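You operate a simulated robot arm through the tools that you are given. There is no shell and no other tool. Be economical: measure what you need, move in short steps, check, and stop when the job is done.

You are at the controls of a simulated robot arm. One attempt, no reset.

Task
Take the folded cream cloth and leave it on the flat blue cover.

Only the result counts: the job must be done as asked and must still hold three seconds after the hand-in. Knocking over, shifting, dropping, spilling or breaking anything else fails it. Lids that push on must go on centred and level and be pressed home; caps that screw on are set level and turned clockwise until they are tight. Flat cloth is picked up by pressing the open fingertips on it (5 to 10 N) and closing them slowly along it; thin cloth reads only 2 to 8 mm in the jaws.

Robot
A 6-joint arm with a two-finger parallel gripper, fixed in place. Base frame: the origin is at the foot of the arm, x ahead of it, y to its left, z up; the work surface is at about z = 0. Lengths are in mm, angles in degrees, forces in N, time in s.
With the tool pointing down near the work surface it reaches from about 180 to 460 mm from the base axis. Its first joint turns from -70.0 to 70.0 degrees. Payload 1.9 kg.
Tool frame: the origin (TCP) lies between the finger pads and is the grasp point; the fingertips stand 23 mm ahead of it; z points along the fingers, y is the line along which they close. The gripper opens to 94 mm. The fingers are 38 mm wide and 10 mm thick; the gripper's body (54 by 96 mm) begins 39 mm behind the TCP.
Orientation is told as [roll, pitch, yaw] about the base's x, y, z axes, in that order, counted from this pose: with the fingers straight down and closing along the base's y, the tool's x points along the base's -x, its y along +y and its z along -z.

Tools
- The arm moves only by the tool move_arm. Its argument "series" is a list of rows, each a list of 3 entries, a list of its own where there are three numbers: the turn, a rotation vector about the base's x, y, z in degrees, then the shift along the base's x, y, z in mm, then the closure, from 0 (fully open) to 1 (shut). In form: [[[rx, ry, rz], [dx, dy, dz], grip], ...]. A call has 1 to 8 rows; each row is the pose to reach, as a shift and turn from the pose commanded when the call began. A row lasts 0.2 s, in which the tool goes at most 50 mm and 8.6 degrees; a call with a longer step from one row to the next is refused whole, and so is a gripper value outside its range. A pose out of reach is approached as far as the arm can. The call stops where the force on the tool passes 40 N (or 10 N more than at its start, if that is more) or the arm is blocked; 0.2 s more then pass. Each finger travels about 108 mm/s and halts on what it meets, pressing with about 28 N; the grip force reading is that of the motor and also rises with nothing between the fingers. The clock runs only during rows and for 0.2 s after the last one: add rows that repeat a pose to give the fingers time. It gives the time, the measured TCP pose, the force on the tool (base axes), the opening and the grip force at its end, in the units of the frame above (readings bear some noise), and new pictures: "pictures" is both (left out), scene, wrist or none.
- Cameras (640 x 400 px; columns grow to the right, rows downward): "scene" is fixed at [49.2, 303.5, 440.8]; the picture's right is [-0.84, -0.54, 0.00], its down [-0.22, 0.34, -0.91] and it looks along [0.50, -0.77, -0.41] (base axes); focal length 341 px, centre (320, 200). "wrist" rides on the gripper at [-39, 0, -44] in the tool frame; the picture's right is [0.00, -1.00, 0.00], its down [0.97, 0.00, -0.24] and it looks along [0.24, 0.00, 0.97] (tool axes); focal length 218 px, centre (320, 200). There is no depth. A picture from a camera that has moved, and an enlarged one, comes with that camera's place and axes in the base frame and with its lens.
- enlarge(camera, box): a new picture of the part [left, top, right, bottom] of that camera's present view, enlarged. No time passes.
- close_job(): hands the job in; it is judged then, once.

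Go step by step. Nothing tells you positions but the pictures and the camera data: compare them with the known pose of the tool, close in by small moves and look again before you grip or let go. The budget is 90 turns and 150 pictures, counting those below and the enlarged ones. Unless the task says otherwise, let go and move clear before handing in, and close with one line.

The tools are called after "Emit:" by a JSON object that holds its "method" and its "body". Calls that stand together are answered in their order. move_arm: Moves the arm, as the interface text tells. Its arguments: {"type":"object","properties":{"series":{"type":"array"},"pictures":{"type":"string","enum":["both","scene","wrist","none"]}},"required":["series"]} The other tools are called the same way: enlarge (camera, box) takes an enlarged picture of a part of a camera's view; close_job () hands the job in.

At the start:

```text
clock: 0.0
ee_pos: [223.6, -235.0, 266.0]
tool_rot: [0.0, -0.1, 0.1]
ft_force: [-0.1, 0.2, -0.5]
grip_width: 94.1
grip_force: 0.1
```

scene: 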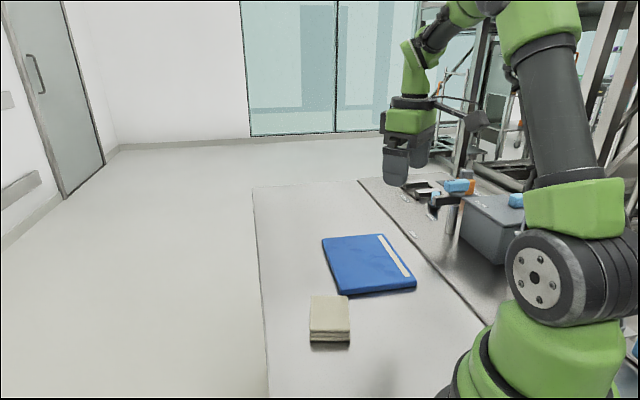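
wrist: 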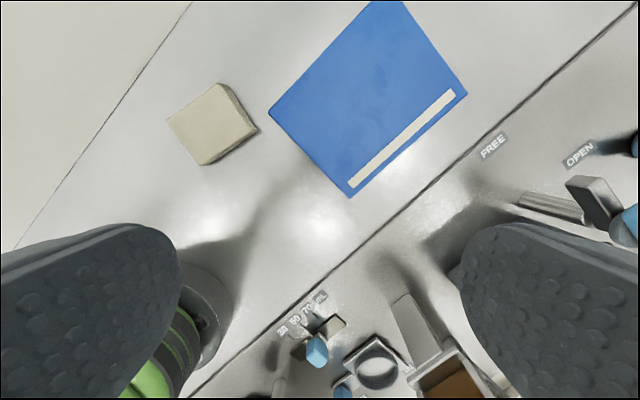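

The cream cloth looks to be near (289, -98), about 15–25 mm high, and the blue cover near (315, -285). I'll move above the cloth at a safe height and look again.

Emit:
{"method": "move_arm", "body": {"series": [[[0, 0, 0], [16, 34, -16], 0], [[0, 0, 0], [32, 68, -32], 0], [[0, 0, 0], [48, 102, -48], 0], [[0, 0, 0], [65, 137, -66], 0], [[0, 0, 0], [65, 137, -66], 0]]}}

```text
clock: 1.2
ee_pos: [287.3, -98.0, 199.1]
tool_rot: [0.0, 0.0, -0.1]
ft_force: [-0.4, -0.2, -0.4]
grip_width: 93.8
grip_force: 0.0
camera wrist: at [326.7, -98.4, 243.6], right [0.0, -1.0, 0.0], down [-0.97, 0.0, 0.24], along [-0.24, 0.0, -0.97], focal length 218 px, centre (320, 200)
```

scene: 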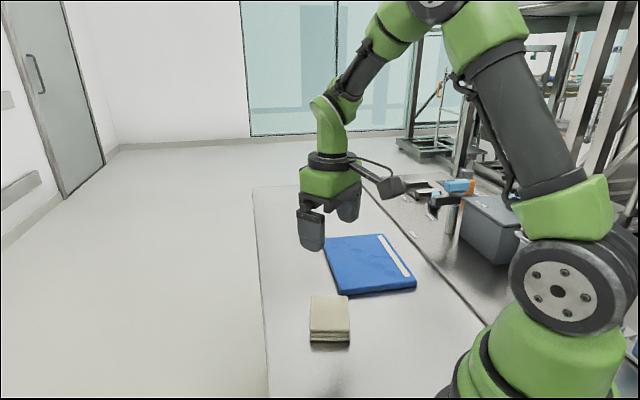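
wrist: 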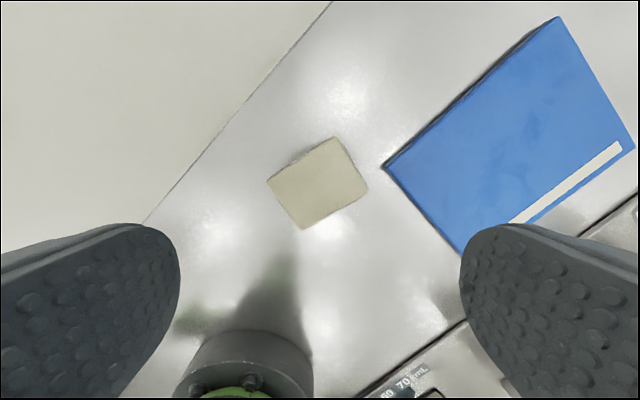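

The cloth is centred near (290, -96), about 85 x 62 mm, with its short side lying about 33° from base x. I'll zoom in on its build and on the cover.

Emit:
{"method": "enlarge", "body": {"camera": "scene", "box": [280, 220, 440, 360]}}

Emit:
{"method": "enlarge", "body": {"camera": "wrist", "box": [240, 100, 400, 250]}}

```text
2.86 times, centred on (360, 290) of scene
camera zoom: at [49.2, 303.5, 440.8], right [-0.84, -0.54, 0.0], down [-0.22, 0.34, -0.91], along [0.5, -0.77, -0.41], focal length 974 px, centre (206, -57)
```

zoom: 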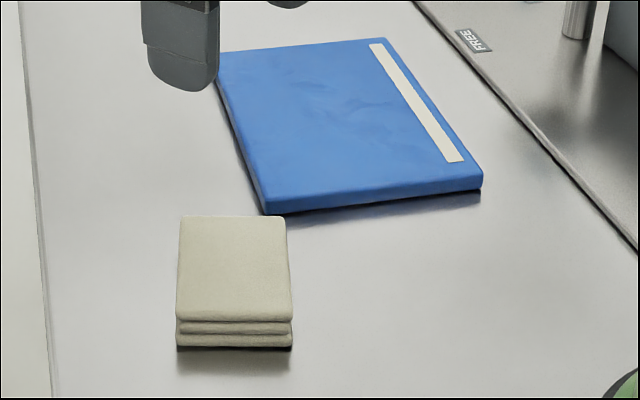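

```text
2.67 times, centred on (320, 175) of wrist
camera zoom: at [326.7, -98.4, 243.6], right [0.0, -1.0, 0.0], down [-0.97, 0.0, 0.24], along [-0.24, 0.0, -0.97], focal length 582 px, centre (320, 267)
```

zoom: 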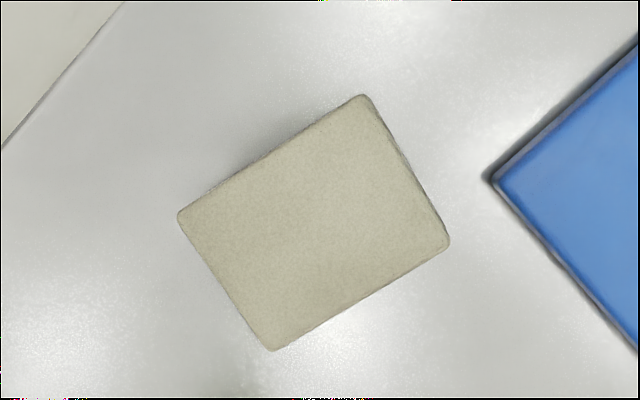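

The cloth is a folded stack about 20 mm thick, so I'll grip it across its short side. The cover is centred near (315, -293). I turn the tool -58° and then descend.

Emit:
{"method": "move_arm", "body": {"series": [[[0, 0, -8.3], [0, 0, -10], 0], [[0, 0, -16.6], [0, 0, -20], 0], [[0, 0, -24.9], [0, 0, -40], 0], [[0, 0, -33.2], [0, 0, -60], 0], [[0, 0, -41.5], [0, 0, -80], 0], [[0, 0, -49.8], [0, 1, -100], 0], [[0, 0, -58], [0, 1, -110], 0], [[0, 0, -58], [0, 1, -110], 0]]}}

```text
clock: 3.0
ee_pos: [288.0, -96.3, 90.5]
tool_rot: [0.0, 0.0, -58.2]
ft_force: [0.7, -0.3, 0.2]
grip_width: 94.2
grip_force: 0.1
camera wrist: at [309.5, -130.4, 135.1], right [-0.85, -0.53, 0.0], down [-0.51, 0.82, 0.24], along [-0.13, 0.2, -0.97], focal length 218 px, centre (320, 200)
```

scene: 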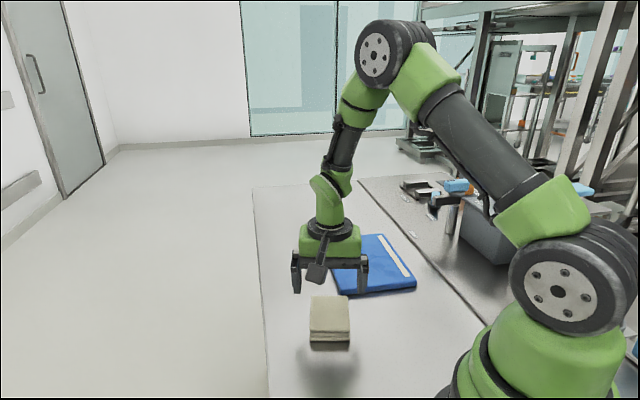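
wrist: 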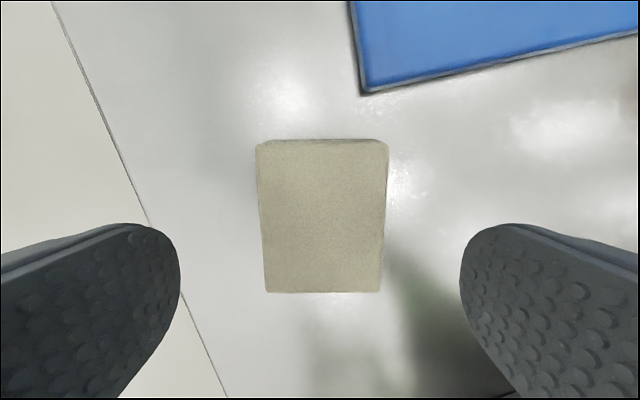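

It's aligned and centred between the fingers. I'll descend to z≈28.

Emit:
{"method": "move_arm", "body": {"series": [[[0, 0, 0], [0, 0, -20], 0], [[0, 0, 0], [0, 0, -40], 0], [[0, 0, 0], [0, 0, -52], 0], [[0, 0, 0], [0, 0, -62], 0], [[0, 0, 0], [0, 0, -62], 0]]}}

```text
clock: 4.2
ee_pos: [288.4, -97.5, 27.1]
tool_rot: [0.1, 0.0, -58.0]
ft_force: [0.3, 0.0, 0.9]
grip_width: 93.9
grip_force: 0.1
camera wrist: at [309.3, -130.8, 72.3], right [-0.85, -0.53, 0.0], down [-0.51, 0.82, 0.24], along [-0.13, 0.2, -0.97], focal length 218 px, centre (320, 200)
```

scene: 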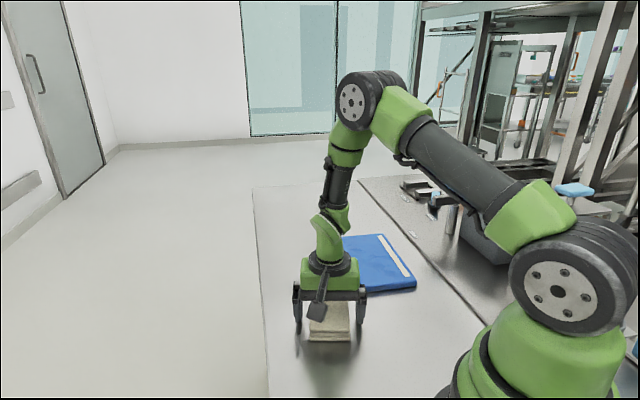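
wrist: 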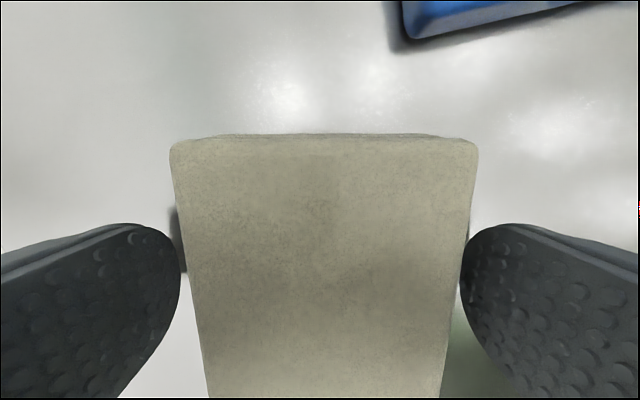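

The fingers straddle the cloth evenly, so I'll close gradually.

Emit:
{"method": "move_arm", "body": {"series": [[[0, 0, 0], [0, 0, 0], 0.15], [[0, 0, 0], [0, 0, 0], 0.28], [[0, 0, 0], [0, 0, 0], 0.36], [[0, 0, 0], [0, 0, 0], 0.42], [[0, 0, 0], [0, 0, 0], 0.46], [[0, 0, 0], [0, 0, 0], 0.46]]}}

```text
clock: 5.6
ee_pos: [288.2, -96.4, 27.2]
tool_rot: [-0.1, -0.1, -58.0]
ft_force: [0.5, -0.8, 1.1]
grip_width: 67.2
grip_force: 28.4
camera wrist: at [309.3, -130.8, 72.5], right [-0.85, -0.53, 0.0], down [-0.51, 0.82, 0.24], along [-0.13, 0.2, -0.97], focal length 218 px, centre (320, 200)
```

scene: 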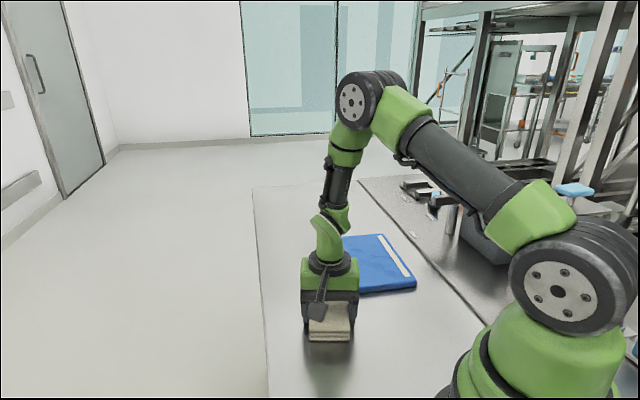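
wrist: 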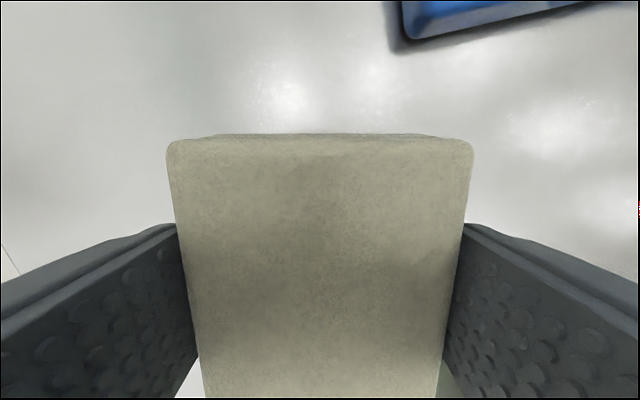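

It's gripped at 67 mm with full force. I'll lift it and check.

Emit:
{"method": "move_arm", "body": {"series": [[[0, 0, 0], [0, 0, 10], 0.5], [[0, 0, 0], [0, 0, 25], 0.5], [[0, 0, 0], [0, 0, 45], 0.5], [[0, 0, 0], [0, 0, 70], 0.5], [[0, 0, 0], [0, 0, 70], 0.5]]}}

```text
clock: 6.8
ee_pos: [286.6, -97.5, 98.9]
tool_rot: [0.0, 0.0, -58.0]
ft_force: [-0.2, 0.0, -0.9]
grip_width: 66.9
grip_force: 27.8
camera wrist: at [307.4, -130.6, 143.3], right [-0.85, -0.53, 0.0], down [-0.51, 0.82, 0.24], along [-0.13, 0.2, -0.97], focal length 218 px, centre (320, 200)
```

scene: 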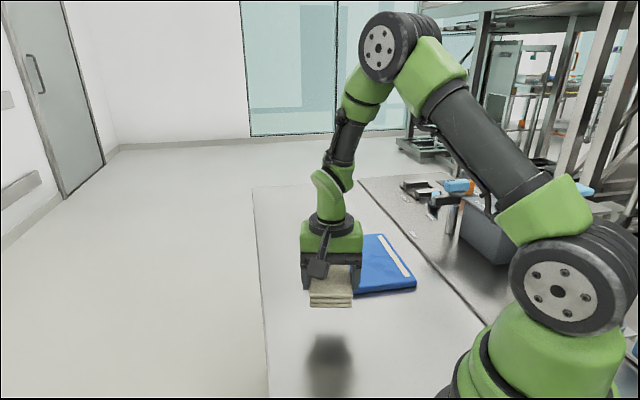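
wrist: 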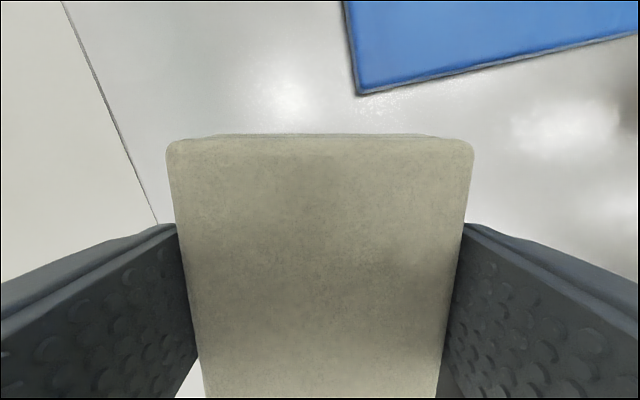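

The lift worked. Now I'll carry it over the cover's centre at the same height, turning 11° to match the cover.

Emit:
{"method": "move_arm", "body": {"series": [[[0, 0, 2], [3, -25, 0], 0.5], [[0, 0, 4], [7, -65, 0], 0.5], [[0, 0, 6], [12, -105, 0], 0.5], [[0, 0, 8], [16, -145, 0], 0.5], [[0, 0, 10], [20, -175, 0], 0.5], [[0, 0, 11], [22, -189, 0], 0.5], [[0, 0, 11], [22, -189, 0], 0.5]]}}

```text
clock: 8.4
ee_pos: [308.8, -285.7, 98.3]
tool_rot: [-0.1, 0.0, -47.0]
ft_force: [-0.7, 0.1, -1.1]
grip_width: 67.0
grip_force: 27.6
camera wrist: at [335.4, -314.5, 143.6], right [-0.73, -0.68, 0.0], down [-0.66, 0.71, 0.24], along [-0.16, 0.18, -0.97], focal length 218 px, centre (320, 200)
```

scene: 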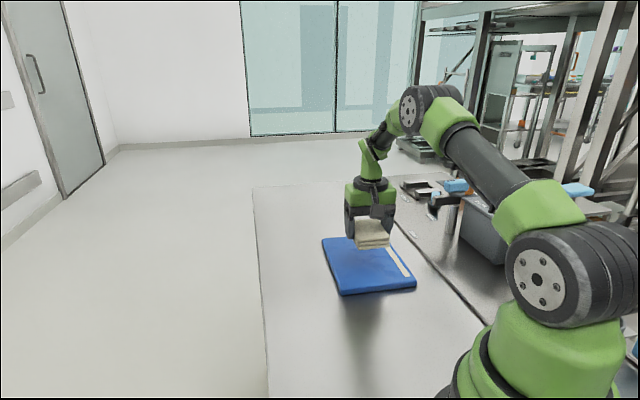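
wrist: 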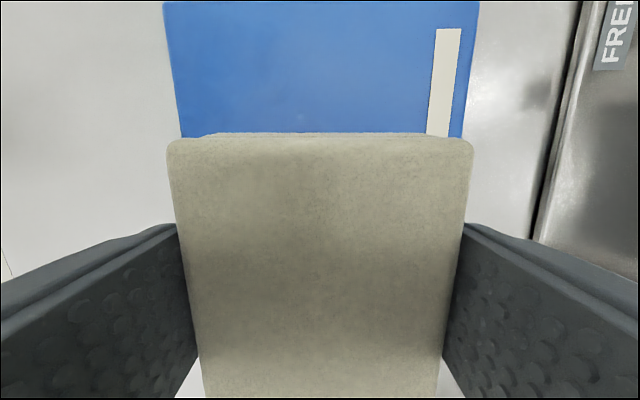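

It's centred over the cover. I'll lower it, first to just above contact.

Emit:
{"method": "move_arm", "body": {"series": [[[0, 0, 0], [2, -3, -20], 0.5], [[0, 0, 0], [4, -5, -36], 0.5], [[0, 0, 0], [4, -5, -45], 0.5], [[0, 0, 0], [4, -5, -50], 0.5], [[0, 0, 0], [4, -5, -50], 0.5]]}}

Emit:
{"method": "enlarge", "body": {"camera": "scene", "box": [310, 200, 430, 300]}}

```text
clock: 9.6
ee_pos: [314.3, -290.5, 49.2]
tool_rot: [0.0, 0.0, -47.0]
ft_force: [-0.8, 0.3, -0.3]
grip_width: 67.1
grip_force: 28.2
camera wrist: at [340.4, -320.0, 94.1], right [-0.73, -0.68, 0.0], down [-0.66, 0.71, 0.24], along [-0.16, 0.18, -0.97], focal length 218 px, centre (320, 200)
```

scene: 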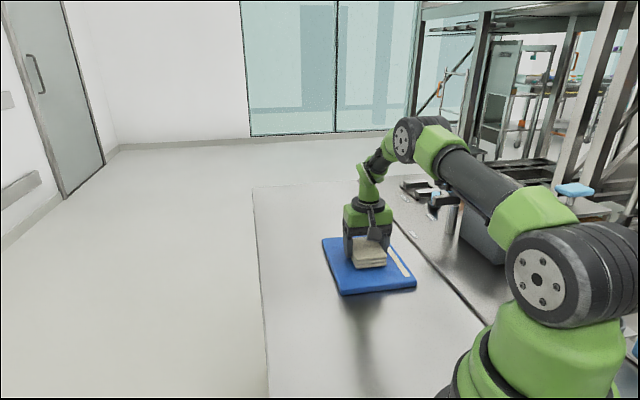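
wrist: 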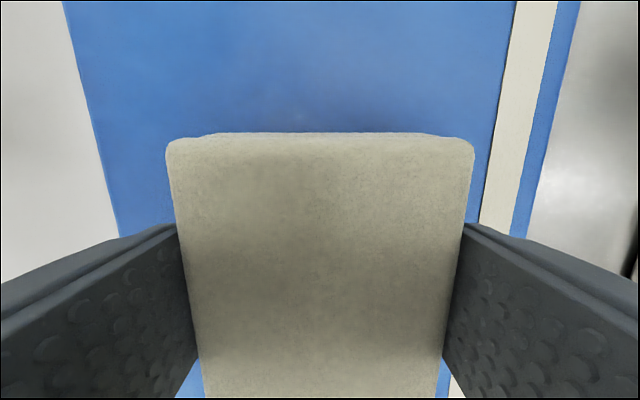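

```text
4.00 times, centred on (370, 250) of scene
camera zoom: at [49.2, 303.5, 440.8], right [-0.84, -0.54, 0.0], down [-0.22, 0.34, -0.91], along [0.5, -0.77, -0.41], focal length 1364 px, centre (120, 0)
```

zoom: 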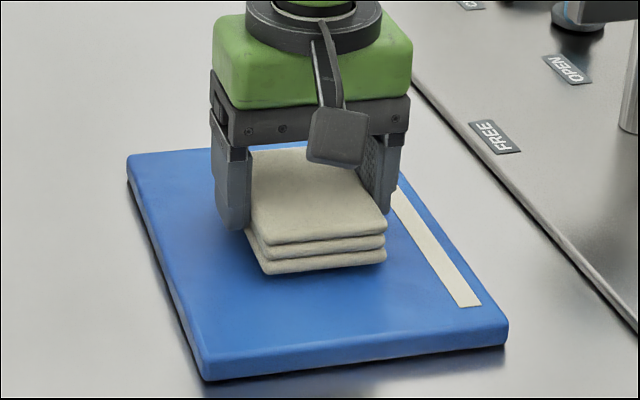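

It's close above the surface. I'll lower in small steps and watch the force.

Emit:
{"method": "move_arm", "body": {"series": [[[0, 0, 0], [0, 0, -1.5], 0.5], [[0, 0, 0], [0, 0, -3], 0.5], [[0, 0, 0], [0, 0, -4], 0.5], [[0, 0, 0], [0, 0, -4], 0.5]], "pictures": "none"}}

```text
clock: 10.6
ee_pos: [314.6, -290.4, 45.4]
tool_rot: [0.1, 0.0, -47.1]
ft_force: [0.0, -0.6, -0.5]
grip_width: 67.0
grip_force: 27.9
```

There's no contact yet, so I continue down.

Emit:
{"method": "move_arm", "body": {"series": [[[0, 0, 0], [0, 0, -1], 0.5], [[0, 0, 0], [0, 0, -2], 0.5], [[0, 0, 0], [0, 0, -2], 0.5]], "pictures": "none"}}

```text
clock: 11.4
ee_pos: [313.9, -289.9, 43.9]
tool_rot: [-0.1, -0.1, -47.2]
ft_force: [-4.6, 2.2, 14.6]
grip_width: 67.1
grip_force: 27.8
```

The cloth has touched down with about 15 N. I'll ease up a little and open slowly.

Emit:
{"method": "move_arm", "body": {"series": [[[0, 0, 0], [0, 0, 0.6], 0.5], [[0, 0, 0], [0, 0, 0.6], 0.3], [[0, 0, 0], [0, 0, 0.6], 0.22], [[0, 0, 0], [0, 0, 0.6], 0.12], [[0, 0, 0], [0, 0, 0.6], 0.05], [[0, 0, 0], [0, 0, 0.6], 0.05]]}}

```text
clock: 12.8
ee_pos: [315.2, -291.2, 43.2]
tool_rot: [0.1, -0.1, -47.0]
ft_force: [-0.9, -0.4, -0.4]
grip_width: 89.0
grip_force: 0.1
camera wrist: at [341.6, -319.7, 88.3], right [-0.73, -0.68, 0.0], down [-0.66, 0.71, 0.24], along [-0.16, 0.18, -0.97], focal length 218 px, centre (320, 200)
```

scene: 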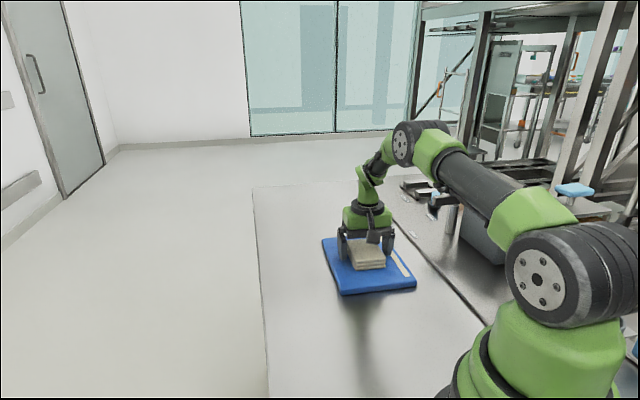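
wrist: 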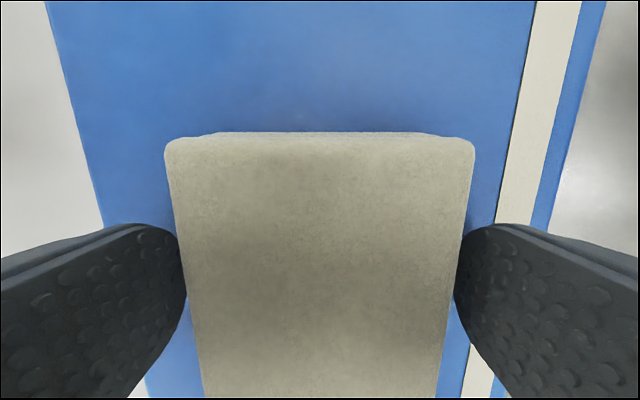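

The cloth is released and lying flat on the cover. I'll retreat straight up.

Emit:
{"method": "move_arm", "body": {"series": [[[0, 0, 0], [0, 0, 15], 0.05], [[0, 0, 0], [0, 0, 45], 0.05], [[0, 0, 0], [0, 0, 85], 0.05], [[0, 0, 0], [0, 0, 125], 0.05], [[0, 0, 0], [0, 0, 125], 0.05]]}}

```text
clock: 14.0
ee_pos: [315.3, -291.6, 166.9]
tool_rot: [-0.1, 0.0, -47.0]
ft_force: [-0.2, 0.2, -0.3]
grip_width: 89.3
grip_force: 0.1
camera wrist: at [341.7, -321.1, 213.1], right [-0.73, -0.68, 0.0], down [-0.66, 0.71, 0.24], along [-0.16, 0.18, -0.97], focal length 218 px, centre (320, 200)
```

scene: 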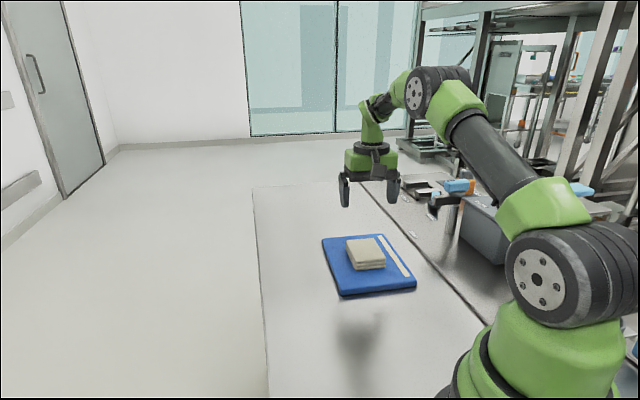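
wrist: 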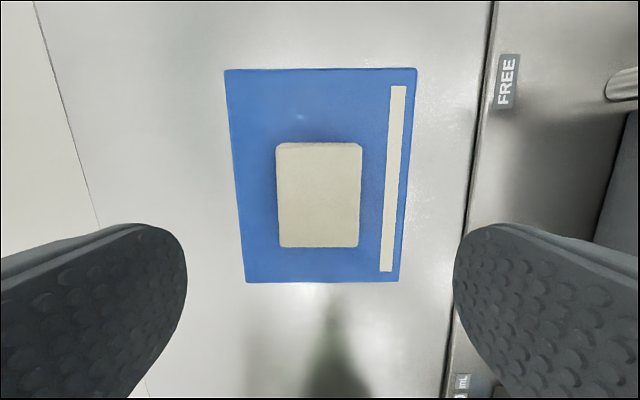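

The cloth rests centred on the blue cover, the cover hasn't moved, and the arm is clear, so I'm handing in.

Emit:
{"method": "close_job", "body": {}}

```text
The job is handed in.
```

The folded cream cloth is lying flat near the middle of the blue cover, the gripper has let go and moved clear, and the job is handed in.
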